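You operate a simulated robot arm through the tools that you are given. There is no shell and no other tool.

You are at the controls of a simulated two-armed robot. One attempt, no reset.

JOB
Wipe the viewer's round glass clean with the yellow pad, then switch the viewer on, ring to DARK.
Fine: put the pad back. Set down upright: what you pick out. What is to be rubbed or washed off counts as gone when no trace of it is left.

Only the result counts: the job must be done as asked and must still hold three seconds after the hand-in. Knocking over, shifting, dropping, spilling or breaking anything else fails it.

ROBOT AND FRAMES
Two 7-joint arms with two-finger parallel grippers on one trunk that stands fixed in place. Base frame: the origin is at the foot of the trunk, x ahead of it, y to its left, z up. Lengths are in m, angles in degrees, forces in N, time in s.
The left shoulder is at [0.121, 0.171, 1.165], the right one opposite. With the tool pointing down near the work surface each hand reaches from about 0.44 to 0.92 m from the base axis, measured 20 degrees to its own side. Payload 4.4 kg a hand.
Tool frame (each hand has its own): the origin (TCP) lies between the finger pads and is the grasp point; the fingertips stand 0.023 m ahead of it; z points along the fingers, y is the line along which they close. Largest opening 0.094 m; finger width 0.038, thickness 0.01; the body of the gripper, 0.054 by 0.096 m, starts 0.039 m behind the TCP.
Orientation is told as [roll, pitch, yaw] about the base's x, y, z axes, in that order, counted from this pose: with the fingers straight down and closing along the base's y, the tool's x points along the base's -x, its y along +y and its z along -z.

CONTROLS
- The arms move only by the tool step_arm. It takes "left_commands", "right_commands" or both (then of equal length, played together; a hand with none holds still); each is a list of rows, each a list of 3 entries, a list of its own where there are three numbers: the turn, a rotation vector about the tool's x, y, z in degrees, then the shift along the tool's x, y, z in m, then the closure in counts, from 0 (fully open) to 255 (shut). In form: [[[rx, ry, rz], [tx, ty, tz], claw], ...]. A call has 1 to 20 rows; each row shifts and turns the commanded pose from where the row before left it, along the tool's axes as they then stand. Rows are played at 5 a second. More than 0.05 m and 8.6 degrees between two rows, or a gripper value outside its range, and nothing of the call is played. A pose out of reach is approached as far as the arm can. The call stops where the force on the tool passes 50 N (or 10 N more than at its start, if that is more) or the arm is blocked; 0.2 s more then pass. Each finger travels about 0.072 m/s and halts on what it meets, pressing with about 22 N; the grip force reading is that of the motor and also rises with nothing between the fingers. The clock runs only during rows and for 0.2 s after the last one: add rows that do not move to give the fingers time. It gives the time, the measured TCP pose, the force on the tool (base axes), the opening and the grip force at its end, in the units of the frame above (readings bear some noise), with the torque about the TCP (base axes, N m) and any sound that the robot's microphone picked up.
- Cameras (640 x 400 px; columns grow to the right, rows downward): "scene" is now at [0.2367, 0.0295, 1.3445]; the picture's right is [0.31, -0.95, 0.00], its down [-0.19, -0.06, -0.98] and it looks along [0.93, 0.30, -0.20] (base axes); focal length 214 px, centre (320, 200). "left" rides on the left gripper at [0.086, -0.016, -0.074] in its tool frame; the picture's right is [0.18, 0.98, 0.00], its down [-0.58, 0.11, -0.81] and it looks along [-0.79, 0.15, 0.59] (tool axes); focal length 243 px, centre (320, 200). "right" rides on the right gripper at [0.086, 0.016, -0.074] in its tool frame; the picture's right is [-0.18, 0.98, 0.00], its down [-0.58, -0.11, -0.81] and it looks along [-0.79, -0.15, 0.59] (tool axes); focal length 243 px, centre (320, 200). There is no depth. A picture from a camera that has moved, and an enlarged one, comes with that camera's place and axes in the base frame and with its lens.
- capture(camera): a new picture of that camera. The clock stands still meanwhile.
- slide_trunk(by): slides the trunk up (or, below 0, down) by that many m; the arms and the scene camera ride with it, the base frame stays. It gives what a move gives, with no picture.
- pan_tilt(pan, tilt): turns the head with the scene camera to pan (to the left, within 80 degrees either way) and tilt (down, from -29 to 69), counted from straight ahead of the robot. It gives what a move gives.
- inspect(camera, box): a new picture of the part [left, top, right, bottom] of that camera's present view, enlarged. The clock stands still meanwhile.
- job_done(): hands the job in; it is judged then, once.

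Nothing tells you positions but the pictures and the camera data. Unless the task says otherwise, let go and move clear before handing in.

The tools are called after "Emit:" as a command line: name --argument value ..., lists and objects as JSON in quotes. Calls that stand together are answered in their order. step_arm: Moves the arms, as the interface text tells. Its arguments: {"type":"object","properties":{"left_commands":{"type":"array"},"right_commands":{"type":"array"}},"required":[]} The other tools are called the same way: slide_trunk (by) slides the trunk up or down; pan_tilt (pan, tilt) turns the head that bears the scene camera; capture (camera) takes a picture; inspect (camera, box) takes an enlarged picture of a part of a camera's view; job_done () hands the job in.

At the start:

```text
time_s: 0.0
left_tool_pos: [0.3301, 0.3189, 1.4684]
left_ee_rot: [-0.1, 0.1, 0.0]
left_ft_force: [-0.3, -0.2, -0.7]
left_moment: [0.01, 0.0, -0.07]
left_width: 0.0939
left_finger_force: 0.0
right_tool_pos: [0.457, -0.0572, 1.4076]
right_ee_rot: [0.0, 0.0, 0.0]
right_ft_force: [0.4, 1.0, -0.4]
right_moment: [-0.03, -0.03, 0.03]
right_width: 0.094
right_finger_force: 0.1
trunk travel left (down, up): [-0.179, 0.21]
head pan, tilt: [17.9, 11.6]
```

scene: 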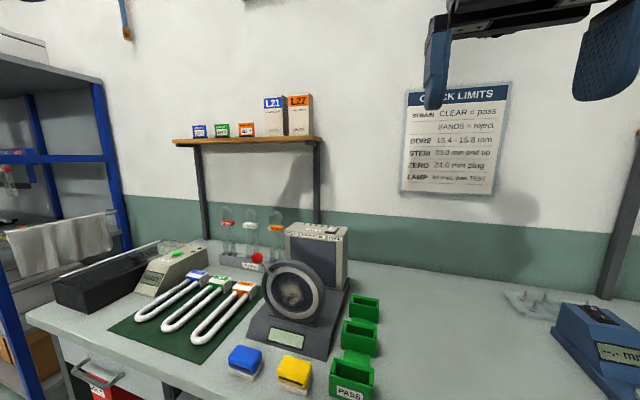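
right: 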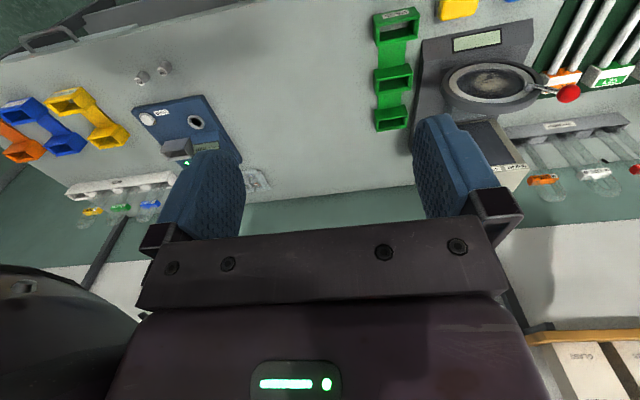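
left: 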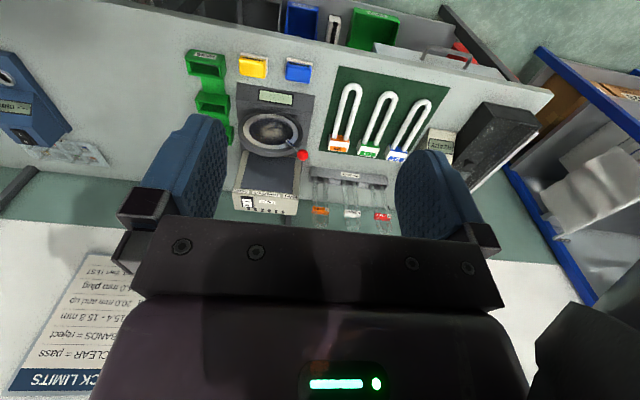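

I see a bench with a viewer (round glass with a smudge, red-knobbed lever), a blue pad and a yellow pad in front of it, and green trays to the right. I'll look closer at the viewer and the pads before moving.

Emit:
inspect --camera "scene" --box '[220, 210, 400, 400]'

Emit:
inspect --camera "left" --box '[180, 40, 340, 220]'

Emit:
inspect --camera "right" --box '[360, 0, 640, 200]'

Emit:
inspect --camera "scene" --box '[400, 80, 520, 200]'

```text
2.11 times, centred on (310, 305) of scene
camera zoom: at [0.2367, 0.0295, 1.3445], right [0.31, -0.95, 0.0], down [-0.19, -0.06, -0.98], along [0.93, 0.3, -0.2], focal length 452 px, centre (341, -21)
```

zoom: 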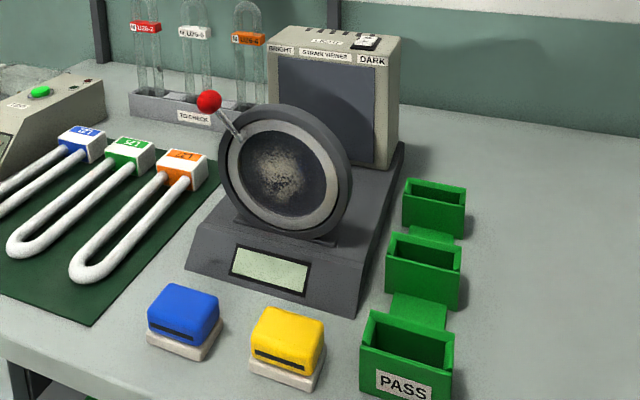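

```text
2.22 times, centred on (260, 130) of left
camera zoom: at [0.2451, 0.3019, 1.5431], right [-0.18, 0.98, 0.0], down [0.58, 0.11, 0.81], along [0.79, 0.15, -0.59], focal length 539 px, centre (453, 356)
```

zoom: 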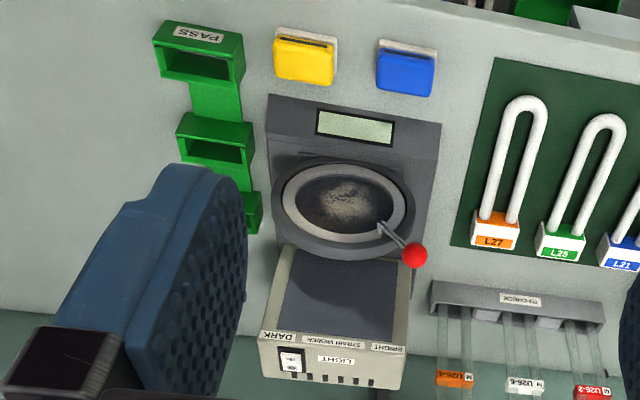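

```text
2.00 times, centred on (500, 100) of right
camera zoom: at [0.3687, -0.0411, 1.481], right [0.18, 0.98, 0.0], down [0.58, -0.11, 0.81], along [0.79, -0.15, -0.59], focal length 485 px, centre (-40, 400)
```

zoom: 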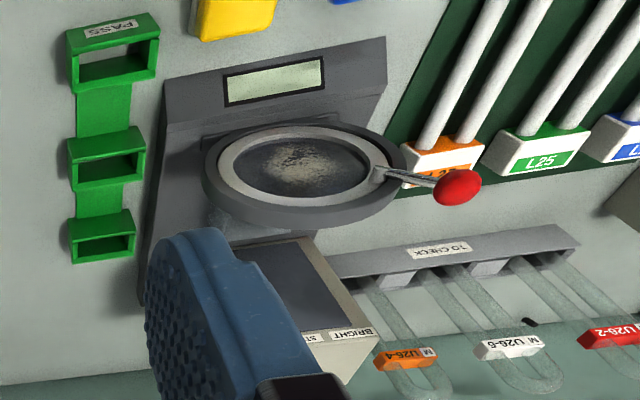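

```text
3.33 times, centred on (460, 140) of scene
camera zoom: at [0.2367, 0.0295, 1.3445], right [0.31, -0.95, 0.0], down [-0.19, -0.06, -0.98], along [0.93, 0.3, -0.2], focal length 715 px, centre (-147, 400)
```

zoom: 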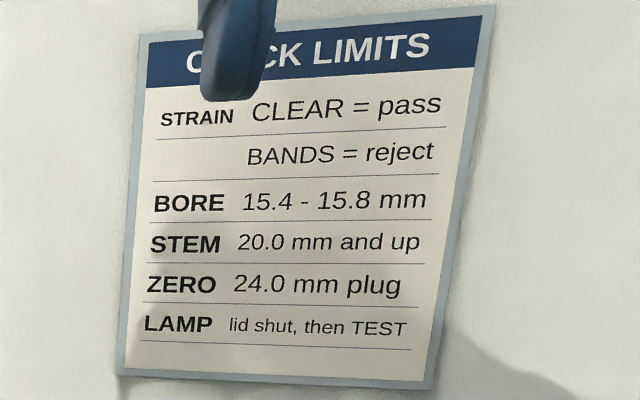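

The yellow pad seems to be near (0.565, 0.19, 0.90), and the viewer sits just behind it. I'll aim the head at the viewer for more detail.

Emit:
pan_tilt --pan 20 --tilt 38

Emit:
capture --camera "scene"

Emit:
inspect --camera "scene" --box '[240, 80, 400, 180]'

Emit:
inspect --camera "scene" --box '[240, 170, 400, 270]'

```text
time_s: 0.9
left_tool_pos: [0.3302, 0.3187, 1.4682]
left_ee_rot: [0.1, 0.0, 0.0]
left_ft_force: [0.0, -0.1, 0.2]
left_moment: [-0.03, 0.02, 0.0]
left_width: 0.0942
left_finger_force: 0.1
right_tool_pos: [0.4562, -0.057, 1.4067]
right_ee_rot: [0.0, 0.0, 0.0]
right_ft_force: [-0.2, 0.2, 0.6]
right_moment: [0.01, -0.03, 0.02]
right_width: 0.0941
right_finger_force: 0.0
trunk travel left (down, up): [-0.179, 0.21]
head pan, tilt: [20.0, 38.0]
```

```text
taken
camera scene: at [0.2291, 0.0304, 1.3025], right [0.34, -0.94, 0.0], down [-0.58, -0.21, -0.79], along [0.74, 0.27, -0.61], focal length 214 px, centre (320, 200)
```

scene: 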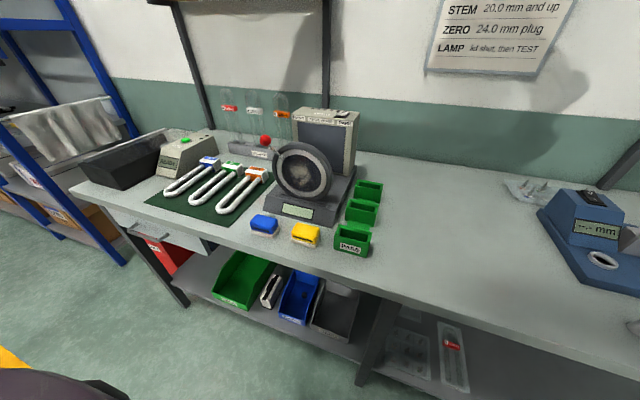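

```text
4.00 times, centred on (320, 130) of scene
camera zoom: at [0.2291, 0.0304, 1.3025], right [0.34, -0.94, 0.0], down [-0.58, -0.21, -0.79], along [0.74, 0.27, -0.61], focal length 858 px, centre (320, 480)
```

zoom: 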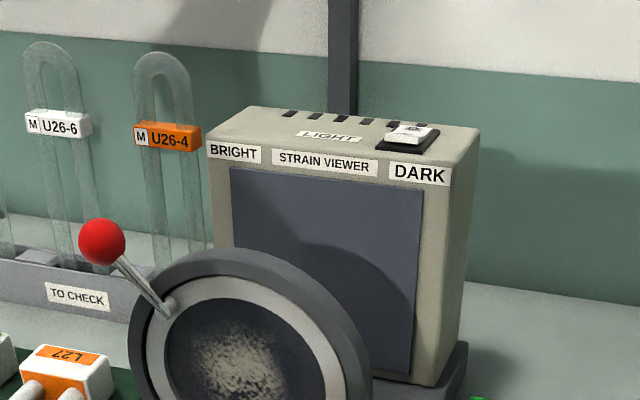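

```text
4.00 times, centred on (320, 220) of scene
camera zoom: at [0.2291, 0.0304, 1.3025], right [0.34, -0.94, 0.0], down [-0.58, -0.21, -0.79], along [0.74, 0.27, -0.61], focal length 858 px, centre (320, 120)
```

zoom: 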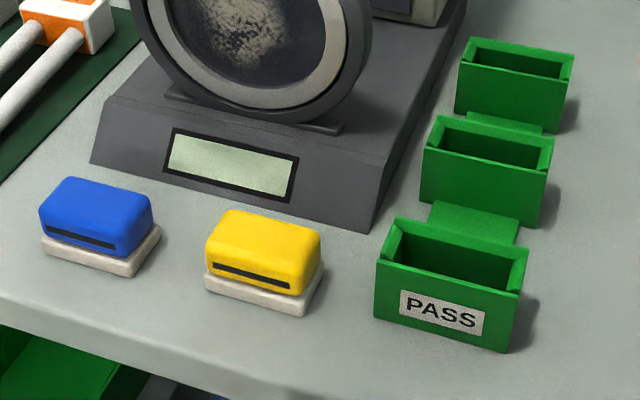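

The viewer squarely faces me: ring centre is about (0.685, 0.247, 1.00), the red knob about (0.674, 0.340, 1.087) on the BRIGHT side, and the LIGHT switch about (0.871, 0.195, 1.112) on top of the box. I'll bring the left hand lower so its camera gets a nearer view.

Emit:
step_arm --left_commands '[[[0, 0, 0], [-0.013, -0.008, 0.033], 0], [[0, 0, 0], [-0.013, -0.008, 0.033], 0], [[0, 0, 0], [-0.013, -0.008, 0.033], 0], [[0, 0, 0], [-0.013, -0.008, 0.033], 0], [[0, 0, 0], [-0.013, -0.008, 0.033], 0], [[0, 0, 0], [-0.013, -0.008, 0.033], 0], [[0, 0, 0], [-0.013, -0.008, 0.033], 0], [[0, 0, 0], [-0.013, -0.008, 0.033], 0], [[0, 0, 0], [0, 0, 0], 0]]'

Emit:
capture --camera "left"

Emit:
inspect --camera "left" --box '[200, 100, 440, 250]'

```text
time_s: 2.9
left_tool_pos: [0.4343, 0.2546, 1.2051]
left_ee_rot: [-0.1, -0.2, 0.0]
left_ft_force: [0.3, 0.5, 0.3]
left_moment: [-0.01, -0.03, -0.02]
left_width: 0.0941
left_finger_force: 0.0
right_tool_pos: [0.4543, -0.0558, 1.4074]
right_ee_rot: [0.0, -0.1, -0.1]
right_ft_force: [-0.5, 0.0, -0.4]
right_moment: [-0.01, -0.04, 0.01]
right_width: 0.0938
right_finger_force: 0.0
trunk travel left (down, up): [-0.179, 0.21]
head pan, tilt: [20.0, 38.0]
```

```text
taken
camera left: at [0.3483, 0.2377, 1.2793], right [-0.18, 0.98, 0.0], down [0.58, 0.11, 0.81], along [0.79, 0.15, -0.59], focal length 243 px, centre (320, 200)
```

left: 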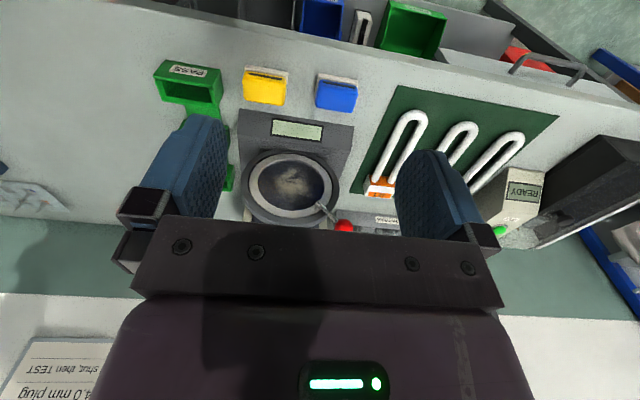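

```text
2.67 times, centred on (320, 175) of left
camera zoom: at [0.3483, 0.2377, 1.2793], right [-0.18, 0.98, 0.0], down [0.58, 0.11, 0.81], along [0.79, 0.15, -0.59], focal length 647 px, centre (320, 267)
```

zoom: 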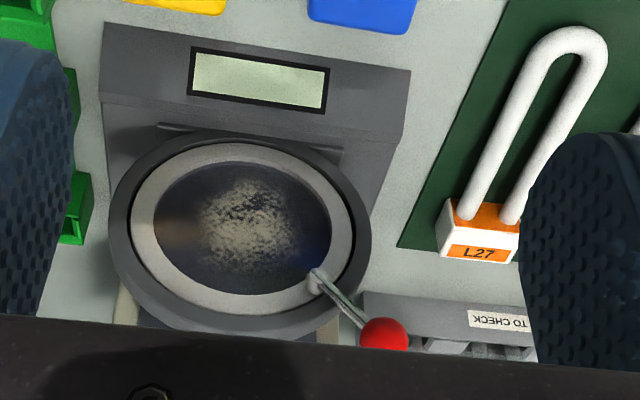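

The glass is upright, about 0.057 m in radius, inside a silver ring that turns with the lever. I'll take a matching head view to pin down depths.

Emit:
inspect --camera "scene" --box '[250, 90, 378, 170]'

Emit:
inspect --camera "scene" --box '[240, 160, 400, 260]'

Emit:
inspect --camera "left" --box '[220, 50, 380, 150]'

Emit:
inspect --camera "right" --box '[400, 20, 600, 145]'

```text
5.00 times, centred on (314, 130) of scene
camera zoom: at [0.2284, 0.0306, 1.3027], right [0.34, -0.94, 0.0], down [-0.58, -0.21, -0.79], along [0.74, 0.27, -0.62], focal length 1072 px, centre (350, 550)
```

zoom: 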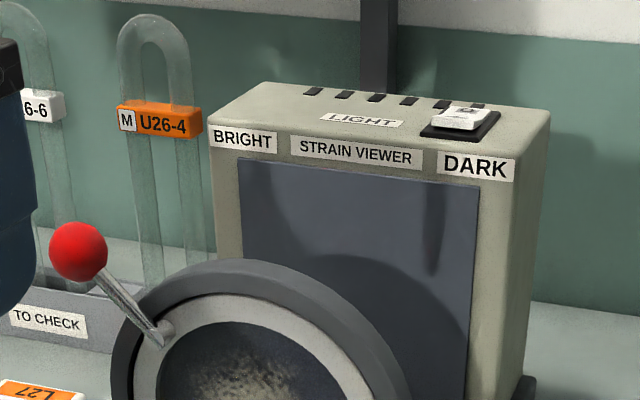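

```text
4.00 times, centred on (320, 210) of scene
camera zoom: at [0.2284, 0.0306, 1.3027], right [0.34, -0.94, 0.0], down [-0.58, -0.21, -0.79], along [0.74, 0.27, -0.62], focal length 858 px, centre (320, 160)
```

zoom: 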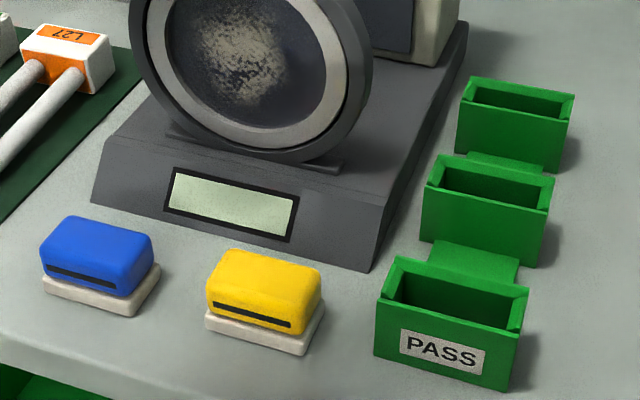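

```text
4.00 times, centred on (300, 100) of left
camera zoom: at [0.3483, 0.2377, 1.2793], right [-0.18, 0.98, 0.0], down [0.58, 0.11, 0.81], along [0.79, 0.15, -0.59], focal length 970 px, centre (400, 600)
```

zoom: 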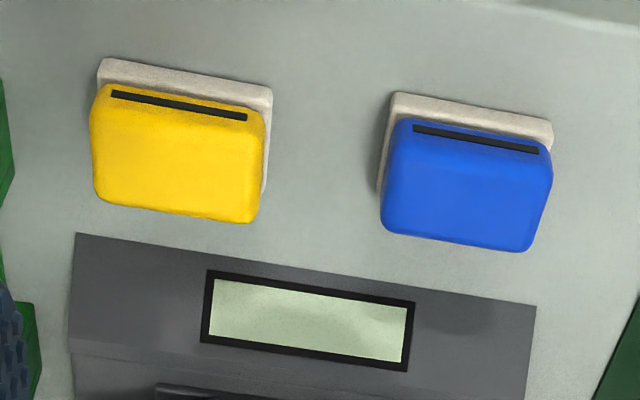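

```text
3.20 times, centred on (500, 82) of right
camera zoom: at [0.3678, -0.0409, 1.4815], right [0.18, 0.98, 0.0], down [0.58, -0.11, 0.81], along [0.79, -0.15, -0.59], focal length 776 px, centre (-256, 576)
```

zoom: 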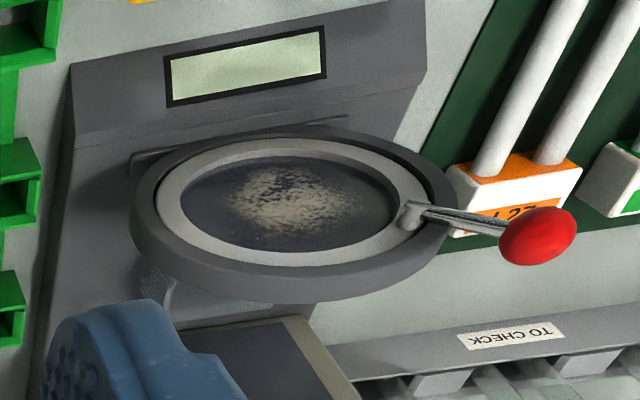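

The yellow pad is a white felt block with a yellow back, about 0.066 by 0.04 by 0.05 m, centred near (0.566, 0.190) and square to the bench. Before planning a forward-facing wipe I want to see how bulky the gripper is, so I'll point the head at the left hand.

Emit:
pan_tilt --pan 50 --tilt 20

Emit:
capture --camera "scene"

```text
time_s: 3.9
left_tool_pos: [0.4342, 0.254, 1.2051]
left_ee_rot: [0.0, 0.0, 0.1]
left_ft_force: [0.1, 0.1, 0.3]
left_moment: [0.01, -0.02, 0.02]
left_width: 0.094
left_finger_force: 0.0
right_tool_pos: [0.4545, -0.0567, 1.4074]
right_ee_rot: [0.1, 0.0, 0.0]
right_ft_force: [0.0, -0.5, -0.4]
right_moment: [0.0, -0.01, -0.01]
right_width: 0.094
right_finger_force: 0.0
trunk travel left (down, up): [-0.179, 0.21]
head pan, tilt: [50.0, 20.0]
```

```text
taken
camera scene: at [0.2078, 0.0721, 1.3308], right [0.77, -0.64, 0.0], down [-0.22, -0.26, -0.94], along [0.6, 0.72, -0.34], focal length 214 px, centre (320, 200)
```

scene: 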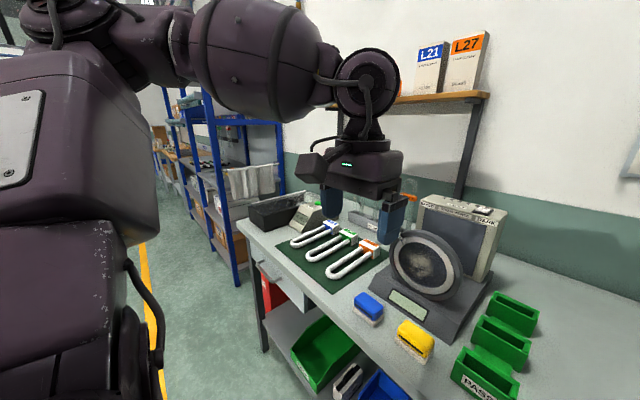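

Emit:
inspect --camera "scene" --box '[220, 30, 460, 260]'

Emit:
inspect --camera "scene" --box '[330, 180, 520, 380]'

```text
1.74 times, centred on (340, 145) of scene
camera zoom: at [0.2078, 0.0721, 1.3308], right [0.77, -0.64, 0.0], down [-0.22, -0.26, -0.94], along [0.6, 0.72, -0.34], focal length 373 px, centre (285, 296)
```

zoom: 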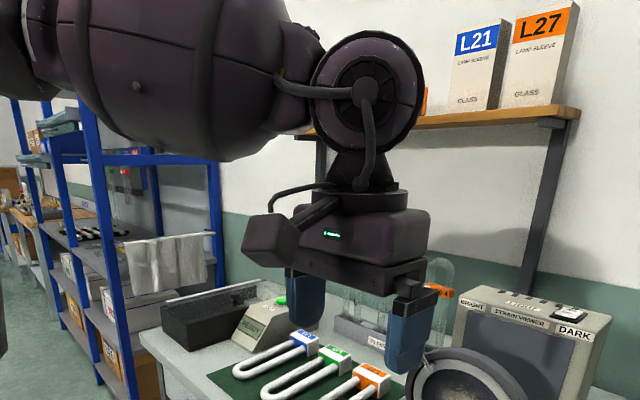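

```text
2.00 times, centred on (425, 280) of scene
camera zoom: at [0.2078, 0.0721, 1.3308], right [0.77, -0.64, 0.0], down [-0.22, -0.26, -0.94], along [0.6, 0.72, -0.34], focal length 429 px, centre (110, 40)
```

zoom: 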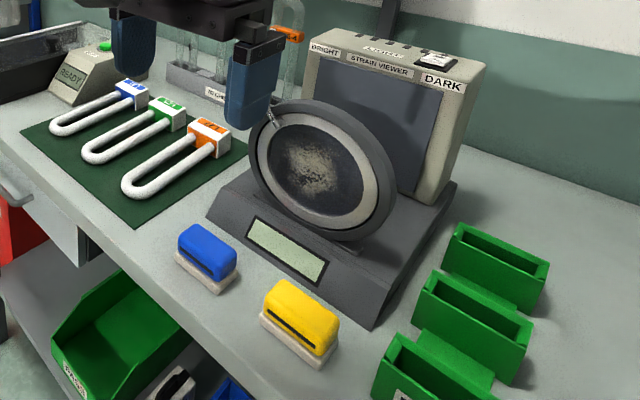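

The camera on the gripper has a bulky body, so for a forward-facing wipe I want it on the right side rather than underneath. I'll turn the left hand to yaw +90 now, which also makes the fingers close across the pad's short side.

Emit:
step_arm --left_commands '[[[0, 0, -8.2], [0, 0, 0], 0], [[0, 0, -8.2], [0, 0, 0], 0], [[0, 0, -8.2], [0, 0, 0], 0], [[0, 0, -8.2], [0, 0, 0], 0], [[0, 0, -8.2], [0, 0, 0], 0], [[0, 0, -8.2], [0, 0, 0], 0], [[0, 0, -8.2], [0, 0, 0], 0], [[0, 0, -8.2], [0, 0, 0], 0], [[0, 0, -8.2], [0, 0, 0], 0], [[0, 0, -8.2], [0, 0, 0], 0], [[0, 0, -8.0], [0, 0, 0], 0], [[0, 0, 0], [0, 0, 0], 0]]'

Emit:
capture --camera "scene"

Emit:
capture --camera "left"

```text
time_s: 6.5
left_tool_pos: [0.4342, 0.2561, 1.2051]
left_ee_rot: [0.0, 0.1, 90.3]
left_ft_force: [-0.4, 0.3, -0.1]
left_moment: [0.01, -0.02, -0.03]
left_width: 0.0941
left_finger_force: 0.2
right_tool_pos: [0.456, -0.0563, 1.4054]
right_ee_rot: [-0.1, 0.0, 0.0]
right_ft_force: [-1.1, 0.7, 0.1]
right_moment: [0.0, -0.02, 0.01]
right_width: 0.094
right_finger_force: 0.0
trunk travel left (down, up): [-0.179, 0.21]
head pan, tilt: [50.0, 20.0]
```

```text
taken
camera scene: at [0.2079, 0.0723, 1.3308], right [0.77, -0.64, 0.0], down [-0.22, -0.26, -0.94], along [0.6, 0.72, -0.34], focal length 214 px, centre (320, 200)
```

scene: 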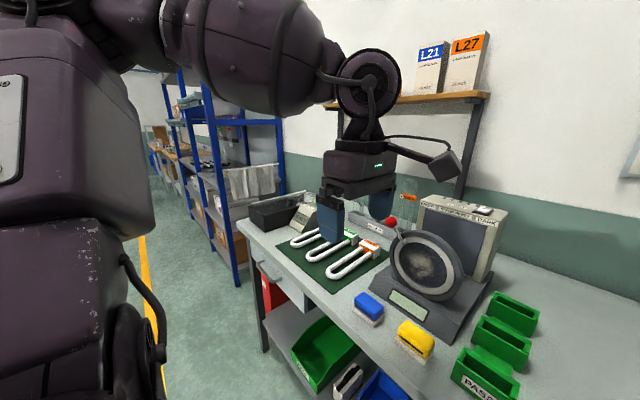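

```text
taken
camera left: at [0.4519, 0.1678, 1.279], right [-0.98, -0.19, 0.0], down [-0.11, 0.58, 0.81], along [-0.15, 0.79, -0.59], focal length 243 px, centre (320, 200)
```

left: 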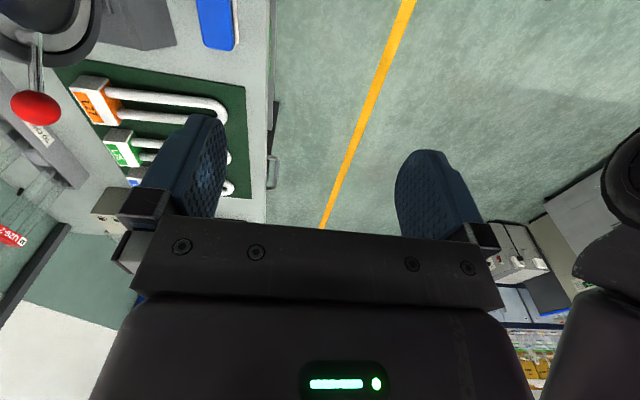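

The turn worked. Now I'll move the left hand above the yellow pad and check alignment with its own camera.

Emit:
step_arm --left_commands '[[[0, 0, 0.3], [0.013, -0.0264, 0.021], 0], [[0, 0, 0], [0.013, -0.0264, 0.021], 0], [[0, 0, 0], [0.013, -0.0264, 0.021], 0], [[0, 0, 0], [0.013, -0.0264, 0.021], 0], [[0, 0, 0], [0.013, -0.0264, 0.021], 0], [[0, 0, 0], [0, 0, 0], 0], [[0, 0, 0], [0, 0, 0], 0]]'

Emit:
capture --camera "left"

Emit:
pan_tilt --pan 25 --tilt 40

Emit:
capture --camera "scene"

```text
time_s: 8.1
left_tool_pos: [0.5671, 0.1889, 1.0987]
left_ee_rot: [0.0, 0.0, 89.8]
left_ft_force: [0.3, 0.6, 0.3]
left_moment: [-0.02, 0.0, 0.02]
left_width: 0.0939
left_finger_force: 0.1
right_tool_pos: [0.4554, -0.0568, 1.4068]
right_ee_rot: [0.0, 0.1, 0.0]
right_ft_force: [-0.3, 0.5, -0.5]
right_moment: [-0.02, 0.0, -0.01]
right_width: 0.0943
right_finger_force: 0.0
trunk travel left (down, up): [-0.179, 0.21]
head pan, tilt: [50.0, 20.0]
```

```text
taken
camera left: at [0.5838, 0.1013, 1.1724], right [-0.98, -0.18, 0.0], down [-0.11, 0.58, 0.81], along [-0.15, 0.79, -0.59], focal length 243 px, centre (320, 200)
```

left: 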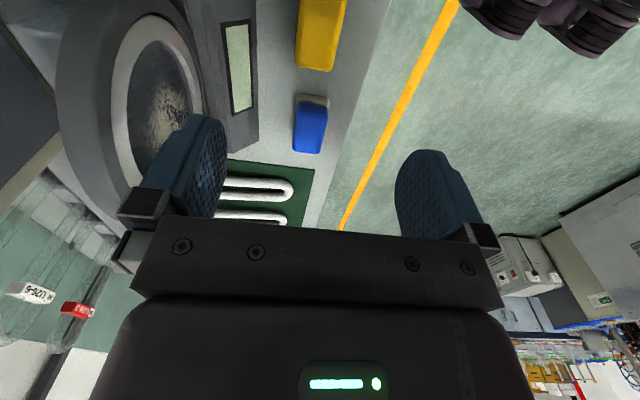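

```text
time_s: 8.9
left_tool_pos: [0.5666, 0.1877, 1.0979]
left_ee_rot: [-0.1, 0.0, 89.8]
left_ft_force: [-0.1, 0.4, 0.4]
left_moment: [0.0, -0.02, -0.03]
left_width: 0.0939
left_finger_force: 0.0
right_tool_pos: [0.4553, -0.057, 1.406]
right_ee_rot: [-0.1, -0.1, -0.1]
right_ft_force: [0.5, 0.5, 0.1]
right_moment: [0.03, 0.01, 0.01]
right_width: 0.094
right_finger_force: 0.1
trunk travel left (down, up): [-0.179, 0.21]
head pan, tilt: [25.0, 40.0]
```

```text
taken
camera scene: at [0.225, 0.037, 1.2995], right [0.42, -0.91, 0.0], down [-0.58, -0.27, -0.77], along [0.69, 0.32, -0.64], focal length 214 px, centre (320, 200)
```

scene: 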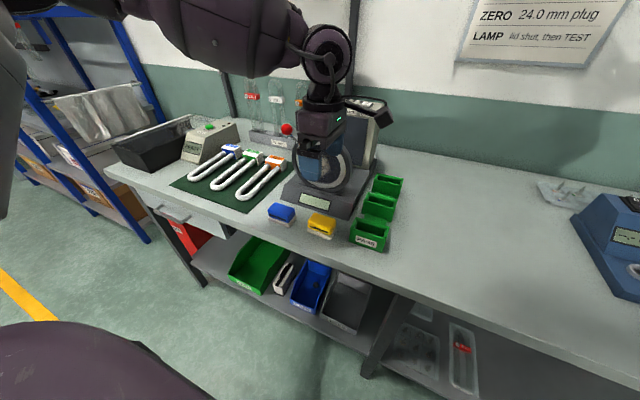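

Emit:
inspect --camera "left" --box '[200, 0, 392, 120]'

Emit:
inspect --camera "scene" --box '[256, 140, 384, 260]'

Emit:
inspect --camera "left" --box '[40, 0, 240, 200]'

```text
3.33 times, centred on (296, 60) of left
camera zoom: at [0.5832, 0.101, 1.1726], right [-0.98, -0.18, 0.0], down [-0.11, 0.58, 0.81], along [-0.14, 0.79, -0.59], focal length 809 px, centre (400, 667)
```

zoom: 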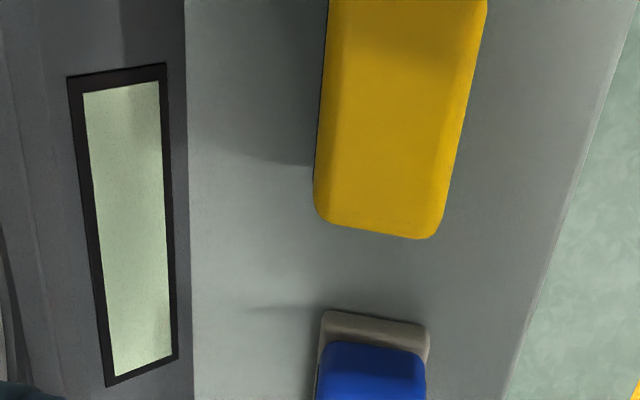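

```text
3.33 times, centred on (320, 200) of scene
camera zoom: at [0.225, 0.037, 1.2995], right [0.42, -0.91, 0.0], down [-0.58, -0.27, -0.77], along [0.69, 0.32, -0.64], focal length 715 px, centre (320, 200)
```

zoom: 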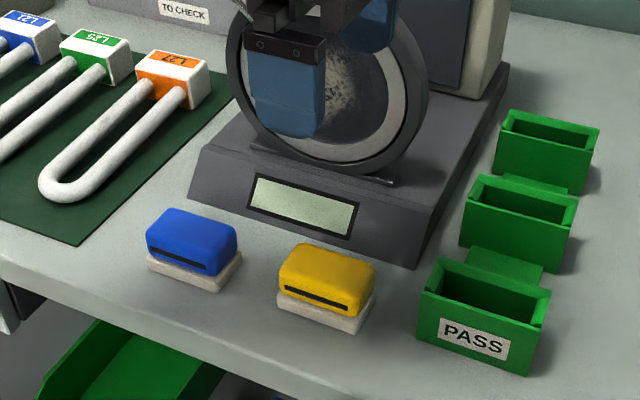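

```text
2.00 times, centred on (140, 100) of left
camera zoom: at [0.5832, 0.101, 1.1726], right [-0.98, -0.18, 0.0], down [-0.11, 0.58, 0.81], along [-0.14, 0.79, -0.59], focal length 485 px, centre (680, 400)
```

zoom: 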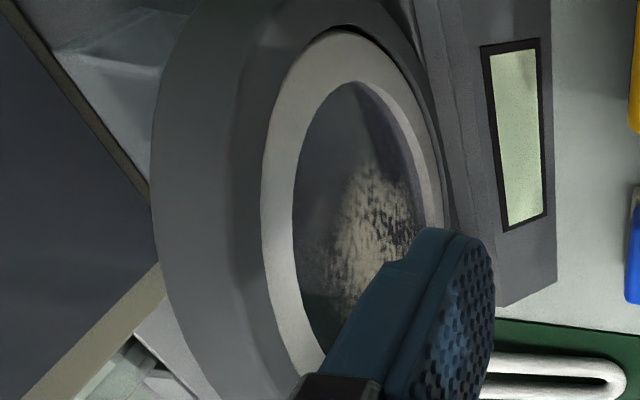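

The pad centre reads as (0.568, 0.190) with its top near z 0.928, and the table is at about 0.88. I'll descend most of the way with the fingers partly closed and check.

Emit:
step_arm --left_commands '[[[0, 0, 0], [-0.002, -0.0015, 0.02], 70], [[0, 0, 0], [0, 0, 0.03], 70], [[0, 0, 0], [0, 0, 0.03], 70], [[0, 0, 0], [0, 0, 0.03], 70], [[0, 0, 0], [0, 0, 0.02], 70], [[0, 0, 0], [0, 0, 0.015], 70], [[0, 0, 0], [0, 0, 0], 70]]'

Emit:
capture --camera "left"

Emit:
inspect --camera "scene" --box '[256, 140, 384, 260]'

```text
time_s: 10.6
left_tool_pos: [0.5568, 0.2083, 0.9652]
left_ee_rot: [-0.2, 0.1, 89.8]
left_ft_force: [0.0, 0.4, 1.2]
left_moment: [0.0, 0.02, 0.01]
left_width: 0.0682
left_finger_force: 0.1
left hand out of reach, approached as far as the arm can: row 4, 5, 6
right_tool_pos: [0.4564, -0.0559, 1.4077]
right_ee_rot: [0.0, -0.1, -0.1]
right_ft_force: [0.0, 0.1, -0.4]
right_moment: [-0.02, 0.01, -0.02]
right_width: 0.0941
right_finger_force: 0.2
trunk travel left (down, up): [-0.179, 0.21]
head pan, tilt: [25.0, 40.0]
```

```text
taken
camera left: at [0.5736, 0.1217, 1.0398], right [-0.98, -0.18, 0.0], down [-0.11, 0.58, 0.81], along [-0.14, 0.79, -0.59], focal length 243 px, centre (320, 200)
```

left: 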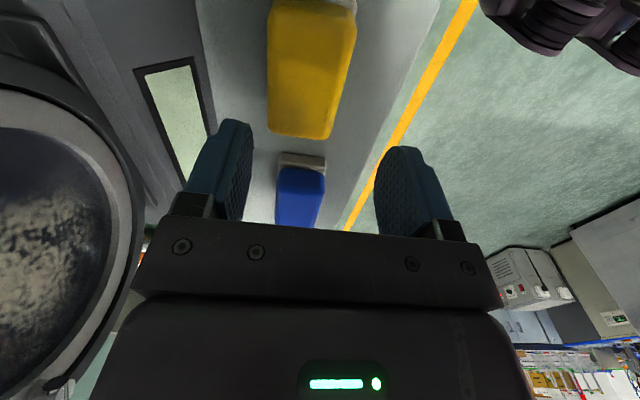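

```text
3.33 times, centred on (320, 200) of scene
camera zoom: at [0.2249, 0.0369, 1.2995], right [0.42, -0.91, 0.0], down [-0.58, -0.27, -0.77], along [0.69, 0.32, -0.64], focal length 715 px, centre (320, 200)
```

zoom: 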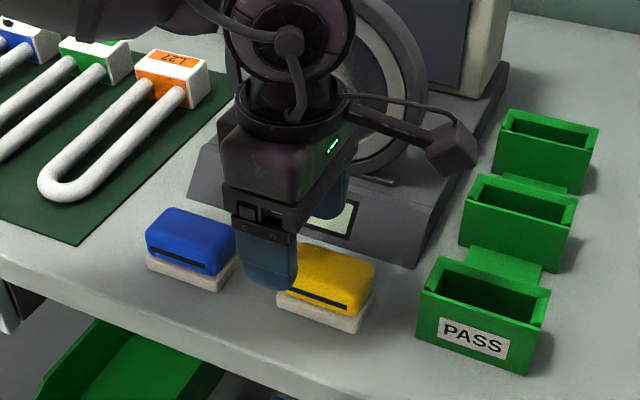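

The arm couldn't follow the last rows with this yaw at this height. I'll raise the hand clear, then lower the trunk so this orientation comes into reach.

Emit:
step_arm --left_commands '[[[0, 0, 0], [0, 0, -0.03], 70], [[0, 0, 0], [0, 0, -0.035], 70], [[0, 0, 0], [0, 0, -0.035], 70], [[0, 0, 0], [0, 0, -0.035], 70], [[0, 0, 0], [0, 0, -0.035], 70], [[0, 0, 0], [0, 0, -0.02], 70], [[0, 0, 0], [0, 0, 0], 70]]'

```text
time_s: 12.2
left_tool_pos: [0.5552, 0.2093, 1.1547]
left_ee_rot: [0.0, 0.0, 89.6]
left_ft_force: [0.5, 0.1, 1.2]
left_moment: [-0.02, -0.02, -0.02]
left_width: 0.0682
left_finger_force: 0.0
right_tool_pos: [0.4563, -0.0572, 1.4065]
right_ee_rot: [-0.1, 0.0, 0.0]
right_ft_force: [0.2, 1.0, -0.6]
right_moment: [-0.01, -0.03, 0.0]
right_width: 0.0941
right_finger_force: 0.2
trunk travel left (down, up): [-0.179, 0.21]
head pan, tilt: [25.0, 40.0]
```

Emit:
slide_trunk --by -0.15

Emit:
capture --camera "left"

Emit:
capture --camera "scene"

```text
time_s: 13.9
left_tool_pos: [0.5552, 0.2082, 1.0052]
left_ee_rot: [-0.2, 0.1, 89.9]
left_ft_force: [-0.2, 0.5, 0.2]
left_moment: [-0.03, 0.0, 0.02]
left_width: 0.0683
left_finger_force: 0.2
right_tool_pos: [0.4539, -0.0565, 1.2582]
right_ee_rot: [0.0, -0.1, 0.0]
right_ft_force: [-0.2, 0.7, 0.0]
right_moment: [0.01, 0.01, 0.0]
right_width: 0.0939
right_finger_force: 0.0
trunk travel left (down, up): [-0.029, 0.36]
head pan, tilt: [25.0, 40.0]
```

```text
taken
camera left: at [0.5721, 0.1216, 1.0798], right [-0.98, -0.18, 0.0], down [-0.11, 0.58, 0.81], along [-0.14, 0.79, -0.59], focal length 243 px, centre (320, 200)
```

left: 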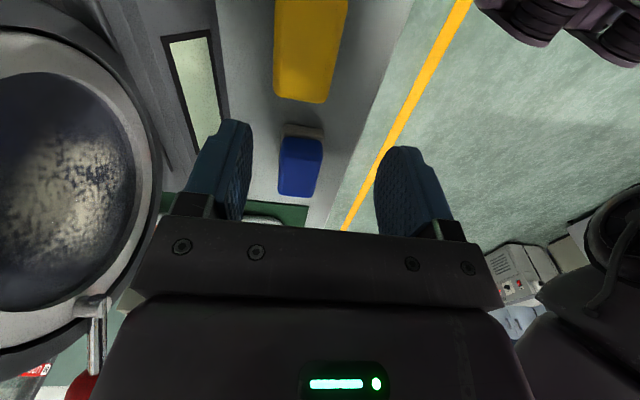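

```text
taken
camera scene: at [0.3649, 0.0368, 1.1164], right [0.42, -0.91, 0.0], down [-0.58, -0.27, -0.77], along [0.69, 0.32, -0.64], focal length 214 px, centre (320, 200)
```

scene: 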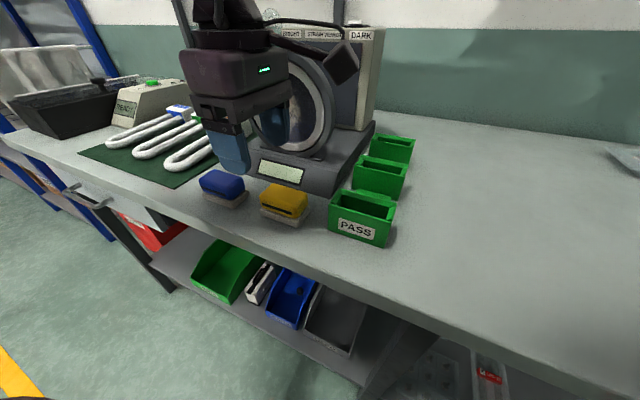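

The trunk is down and the hand is at z 1.005. I'll realign over the pad and descend partway.

Emit:
step_arm --left_commands '[[[0, 0, 0], [0.009, -0.0065, 0], 70], [[0, 0, 0], [0.009, -0.0065, 0], 70], [[0, 0, 0], [0, 0, 0.025], 70], [[0, 0, 0], [0, 0, 0.025], 70], [[0, 0, 0], [0, 0, 0], 70]]'

Emit:
capture --camera "left"

Emit:
inspect --camera "scene" --box '[180, 120, 340, 260]'

```text
time_s: 15.1
left_tool_pos: [0.5689, 0.1903, 0.955]
left_ee_rot: [0.0, 0.0, 89.7]
left_ft_force: [-0.4, -0.2, -0.5]
left_moment: [-0.01, 0.0, 0.04]
left_width: 0.068
left_finger_force: 0.0
right_tool_pos: [0.4567, -0.0571, 1.2567]
right_ee_rot: [0.0, 0.0, 0.0]
right_ft_force: [-0.3, -1.1, 0.3]
right_moment: [0.01, 0.03, 0.01]
right_width: 0.0938
right_finger_force: 0.1
trunk travel left (down, up): [-0.029, 0.36]
head pan, tilt: [25.0, 40.0]
```

```text
taken
camera left: at [0.5862, 0.103, 1.0293], right [-0.98, -0.18, 0.0], down [-0.11, 0.58, 0.81], along [-0.14, 0.79, -0.59], focal length 243 px, centre (320, 200)
```

left: 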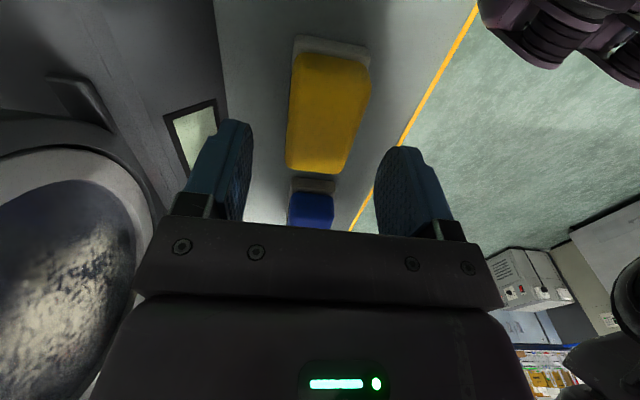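

```text
2.86 times, centred on (260, 190) of scene
camera zoom: at [0.3658, 0.0368, 1.1158], right [0.42, -0.91, 0.0], down [-0.58, -0.27, -0.77], along [0.69, 0.32, -0.64], focal length 613 px, centre (491, 229)
```

zoom: 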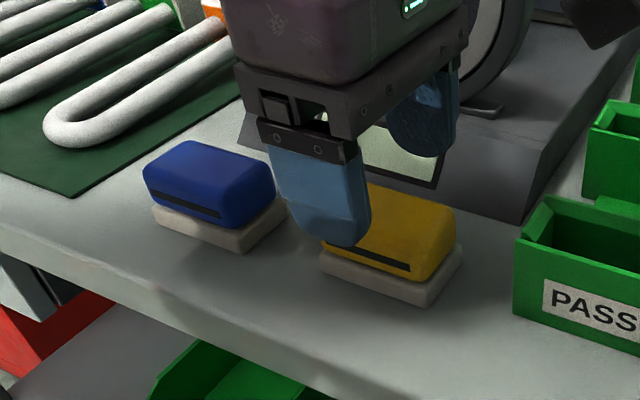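

The pad is centred between the fingers. I'll descend to TCP z≈0.927 and close.

Emit:
step_arm --left_commands '[[[0, 0, 0], [0, 0.001, 0.014], 70], [[0, 0, 0], [0, 0, 0.014], 70], [[0, 0, 0], [0, 0, 0], 70]]'

Emit:
inspect --camera "scene" --box '[180, 120, 340, 260]'

Emit:
capture --camera "left"

```text
time_s: 15.9
left_tool_pos: [0.5697, 0.1912, 0.9268]
left_ee_rot: [0.1, -0.1, 89.8]
left_ft_force: [0.0, 0.1, -0.8]
left_moment: [0.0, 0.0, -0.02]
left_width: 0.0681
left_finger_force: 0.0
right_tool_pos: [0.4552, -0.0573, 1.2556]
right_ee_rot: [-0.1, 0.1, 0.0]
right_ft_force: [-0.5, -0.1, 0.4]
right_moment: [0.0, -0.01, 0.0]
right_width: 0.094
right_finger_force: 0.0
trunk travel left (down, up): [-0.029, 0.36]
head pan, tilt: [25.0, 40.0]
```

```text
2.86 times, centred on (260, 190) of scene
camera zoom: at [0.3658, 0.0368, 1.1158], right [0.42, -0.91, 0.0], down [-0.58, -0.27, -0.77], along [0.69, 0.32, -0.64], focal length 613 px, centre (491, 229)
```

zoom: 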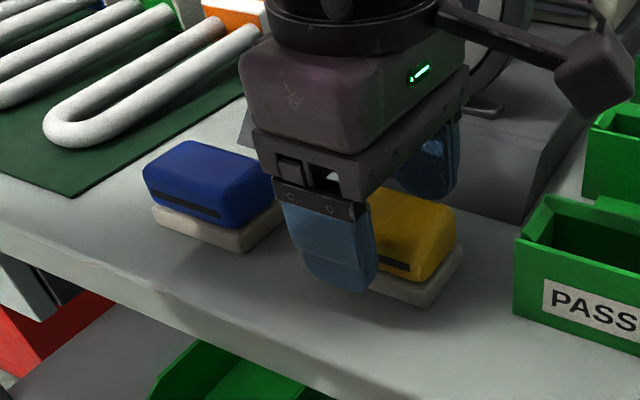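

```text
taken
camera left: at [0.586, 0.1033, 1.0005], right [-0.98, -0.18, 0.0], down [-0.11, 0.58, 0.81], along [-0.14, 0.79, -0.59], focal length 243 px, centre (320, 200)
```

left: 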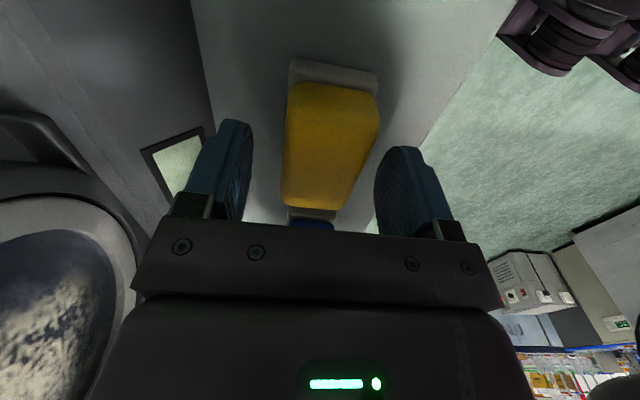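

The fingers straddle the yellow body just above the felt. Closing now.

Emit:
step_arm --left_commands '[[[0, 0, 0], [0, 0, 0], 130], [[0, 0, 0], [0, 0, 0], 170], [[0, 0, 0], [0, 0, 0], 255], [[0, 0, 0], [0, 0, 0], 255], [[0, 0, 0], [0, 0, 0], 255]]'

Emit:
inspect --camera "scene" --box '[180, 120, 340, 260]'

Emit:
capture --camera "left"

```text
time_s: 17.1
left_tool_pos: [0.5695, 0.191, 0.9258]
left_ee_rot: [0.0, 0.0, 89.8]
left_ft_force: [-0.4, -0.5, -0.4]
left_moment: [0.02, -0.01, 0.01]
left_width: 0.0393
left_finger_force: 21.8
right_tool_pos: [0.4554, -0.0575, 1.255]
right_ee_rot: [0.1, -0.1, 0.0]
right_ft_force: [0.1, -0.7, 0.3]
right_moment: [-0.01, -0.01, 0.01]
right_width: 0.0938
right_finger_force: 0.0
trunk travel left (down, up): [-0.029, 0.36]
head pan, tilt: [25.0, 40.0]
```

```text
2.86 times, centred on (260, 190) of scene
camera zoom: at [0.366, 0.0369, 1.1157], right [0.42, -0.91, 0.0], down [-0.58, -0.27, -0.77], along [0.69, 0.32, -0.64], focal length 613 px, centre (491, 229)
```

zoom: 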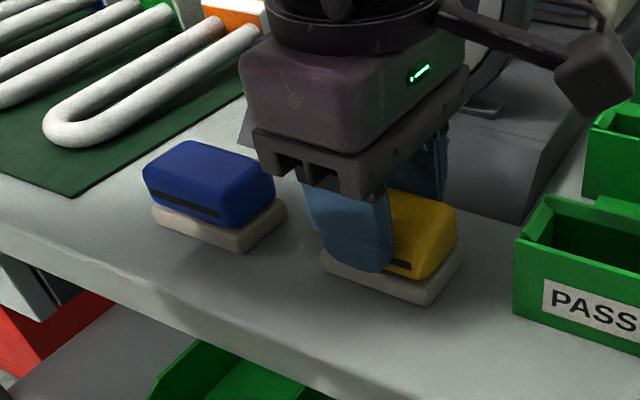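

```text
taken
camera left: at [0.5861, 0.1033, 1.0005], right [-0.98, -0.18, 0.0], down [-0.11, 0.58, 0.81], along [-0.15, 0.79, -0.59], focal length 243 px, centre (320, 200)
```

left: 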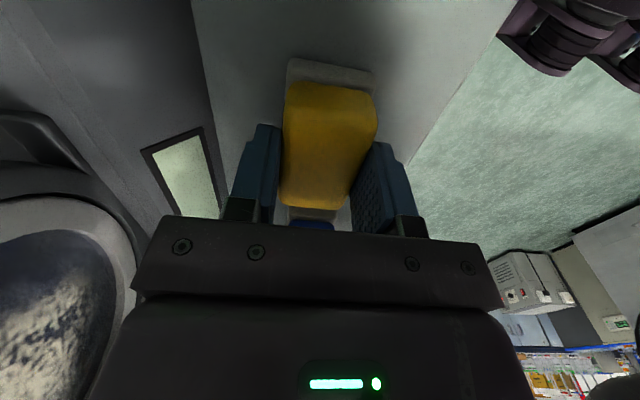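

Gripped at 0.039 m opening. I'll lift slowly and confirm the felt comes up with the yellow back.

Emit:
step_arm --left_commands '[[[0, 0, 0], [0, 0, -0.01], 255], [[0, 0, 0], [0, 0, -0.02], 255], [[0, 0, 0], [0, 0, -0.03], 255], [[0, 0, 0], [0, 0, -0.03], 255], [[0, 0, 0], [0, 0, -0.02], 255], [[0, 0, 0], [0, 0, 0], 255]]'

Emit:
capture --camera "scene"

Emit:
inspect --camera "scene" --box '[180, 100, 340, 240]'

```text
time_s: 18.5
left_tool_pos: [0.5692, 0.1923, 1.036]
left_ee_rot: [0.0, 0.0, 89.7]
left_ft_force: [0.0, 0.3, -0.7]
left_moment: [0.03, 0.02, 0.01]
left_width: 0.0396
left_finger_force: 21.7
right_tool_pos: [0.4564, -0.0568, 1.2556]
right_ee_rot: [0.1, 0.0, 0.1]
right_ft_force: [0.3, 0.8, 0.6]
right_moment: [-0.02, 0.02, 0.01]
right_width: 0.094
right_finger_force: 0.1
trunk travel left (down, up): [-0.029, 0.36]
head pan, tilt: [25.0, 40.0]
```

```text
taken
camera scene: at [0.3661, 0.0369, 1.1156], right [0.42, -0.91, 0.0], down [-0.58, -0.27, -0.77], along [0.69, 0.32, -0.64], focal length 214 px, centre (320, 200)
```

scene: 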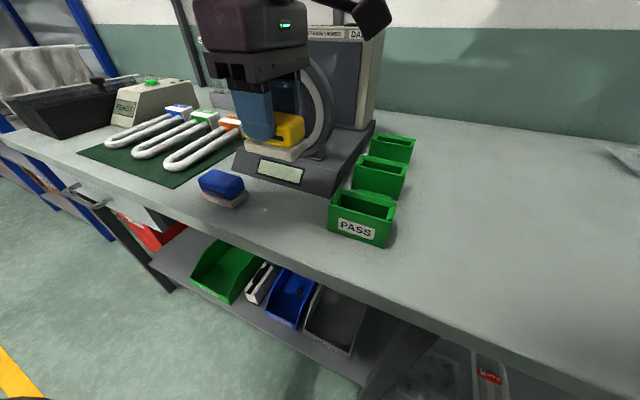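

```text
2.86 times, centred on (260, 170) of scene
camera zoom: at [0.3661, 0.0369, 1.1156], right [0.42, -0.91, 0.0], down [-0.58, -0.27, -0.77], along [0.69, 0.32, -0.64], focal length 613 px, centre (491, 286)
```

zoom: 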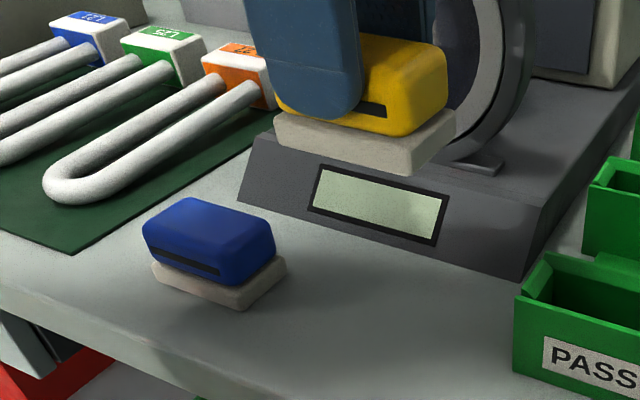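

The pad came up whole, felt attached, and nothing is left on the bench. I'll raise the trunk back to its first height so there's room to tip the hand forward.

Emit:
slide_trunk --by 0.15

Emit:
pan_tilt --pan 40 --tilt 25

Emit:
capture --camera "scene"

```text
time_s: 20.2
left_tool_pos: [0.5691, 0.192, 1.1838]
left_ee_rot: [0.3, 0.0, 89.9]
left_ft_force: [0.9, 0.2, -1.0]
left_moment: [0.03, 0.03, 0.0]
left_width: 0.0393
left_finger_force: 22.1
right_tool_pos: [0.4592, -0.0565, 1.4054]
right_ee_rot: [0.0, 0.2, -0.1]
right_ft_force: [0.6, -0.9, -0.2]
right_moment: [-0.02, 0.02, -0.04]
right_width: 0.0938
right_finger_force: 0.0
trunk travel left (down, up): [-0.179, 0.21]
head pan, tilt: [25.0, 40.0]
```

```text
time_s: 21.0
left_tool_pos: [0.5672, 0.1907, 1.1856]
left_ee_rot: [0.0, 0.0, 89.7]
left_ft_force: [0.0, 0.2, -0.5]
left_moment: [-0.04, 0.0, 0.02]
left_width: 0.0394
left_finger_force: 21.6
right_tool_pos: [0.4557, -0.0559, 1.4077]
right_ee_rot: [-0.1, 0.0, -0.1]
right_ft_force: [0.2, 0.3, 0.9]
right_moment: [0.03, -0.03, -0.01]
right_width: 0.0941
right_finger_force: 0.0
trunk travel left (down, up): [-0.179, 0.21]
head pan, tilt: [40.0, 25.0]
```

```text
taken
camera scene: at [0.2184, 0.06, 1.3227], right [0.64, -0.77, 0.0], down [-0.32, -0.27, -0.91], along [0.69, 0.58, -0.42], focal length 214 px, centre (320, 200)
```

scene: 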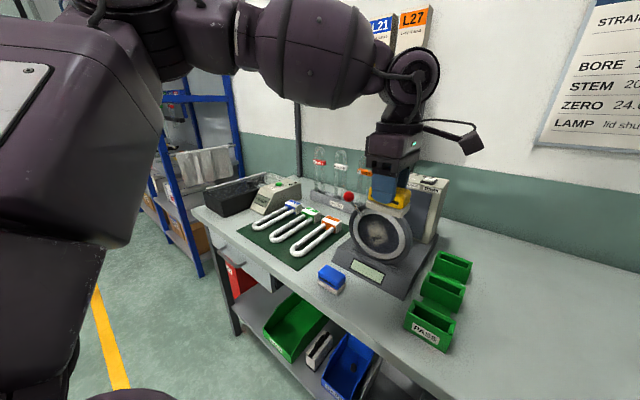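

Now I'll tip the hand forward about the tool x axis; half the turn first to check the direction and the arm.

Emit:
step_arm --left_commands '[[[8.2, 0, 0], [0, 0, 0], 255], [[8.2, 0, 0], [0, 0, 0], 255], [[8.2, 0, 0], [0, 0, 0], 255], [[8.2, 0, 0], [0, 0, 0], 255], [[8.2, 0, 0], [0, 0, 0], 255], [[0, 0, 0], [0, 0, 0], 255]]'

Emit:
capture --camera "scene"

```text
time_s: 22.4
left_tool_pos: [0.5691, 0.1902, 1.1864]
left_ee_rot: [-41.0, -0.1, 89.8]
left_ft_force: [0.1, -0.4, -0.6]
left_moment: [0.01, 0.02, 0.0]
left_width: 0.0397
left_finger_force: 22.5
right_tool_pos: [0.4569, -0.0569, 1.4072]
right_ee_rot: [0.0, 0.1, 0.0]
right_ft_force: [0.4, -0.5, 0.3]
right_moment: [0.02, 0.02, 0.01]
right_width: 0.094
right_finger_force: 0.0
trunk travel left (down, up): [-0.179, 0.21]
head pan, tilt: [40.0, 25.0]
```

```text
taken
camera scene: at [0.2187, 0.0601, 1.3227], right [0.64, -0.77, 0.0], down [-0.32, -0.27, -0.91], along [0.69, 0.58, -0.42], focal length 214 px, centre (320, 200)
```

scene: 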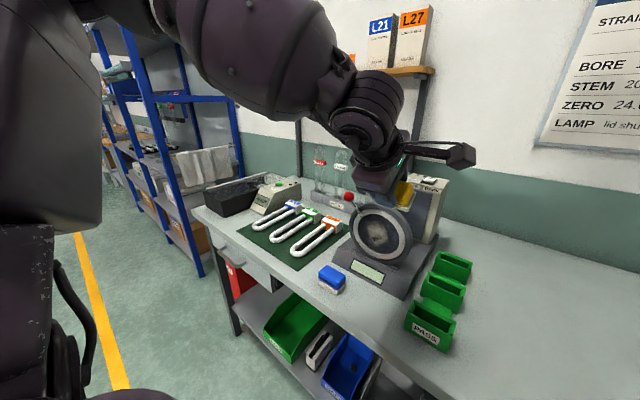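

Emit:
step_arm --left_commands '[[[8.2, 0, 0], [0, 0, 0], 255], [[8.2, 0, 0], [0, 0, 0], 255], [[8.2, 0, 0], [0, 0, 0], 255], [[8.2, 0, 0], [0, 0, 0], 255], [[8.2, 0, 0], [0, 0, 0], 255], [[8.0, 0, 0], [0, 0, 0], 255], [[0, 0, 0], [0, 0, 0], 255]]'

Emit:
capture --camera "scene"

Emit:
capture --camera "left"

```text
time_s: 24.0
left_tool_pos: [0.5563, 0.197, 1.1976]
left_ee_rot: [-85.8, 0.0, 89.9]
left_ft_force: [-0.3, 0.3, -0.4]
left_moment: [-0.03, 0.0, -0.01]
left_width: 0.0396
left_finger_force: 22.1
left hand out of reach, approached as far as the arm can: row 6
right_tool_pos: [0.4564, -0.0572, 1.4059]
right_ee_rot: [0.0, 0.0, 0.0]
right_ft_force: [-0.4, -0.1, -0.1]
right_moment: [-0.04, 0.04, 0.02]
right_width: 0.0938
right_finger_force: 0.1
trunk travel left (down, up): [-0.179, 0.21]
head pan, tilt: [40.0, 25.0]
```

```text
taken
camera scene: at [0.2195, 0.0602, 1.3224], right [0.64, -0.77, 0.0], down [-0.32, -0.27, -0.91], along [0.69, 0.58, -0.42], focal length 214 px, centre (320, 200)
```

scene: 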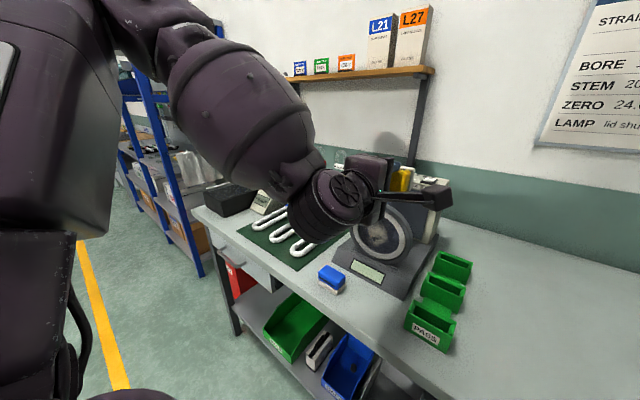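

```text
taken
camera left: at [0.4839, 0.1105, 1.2192], right [-0.07, -0.18, -0.98], down [-0.81, 0.58, -0.05], along [0.58, 0.79, -0.19], focal length 243 px, centre (320, 200)
```

left: 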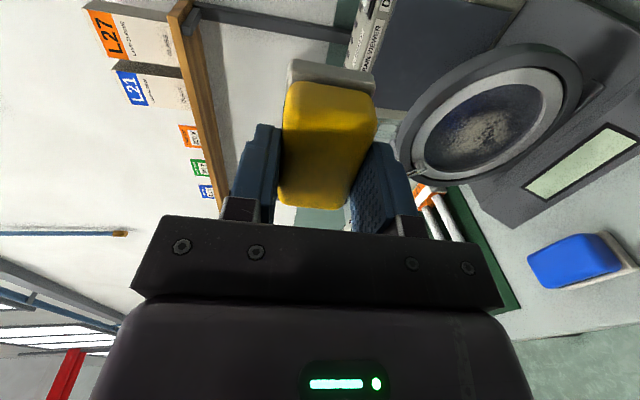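

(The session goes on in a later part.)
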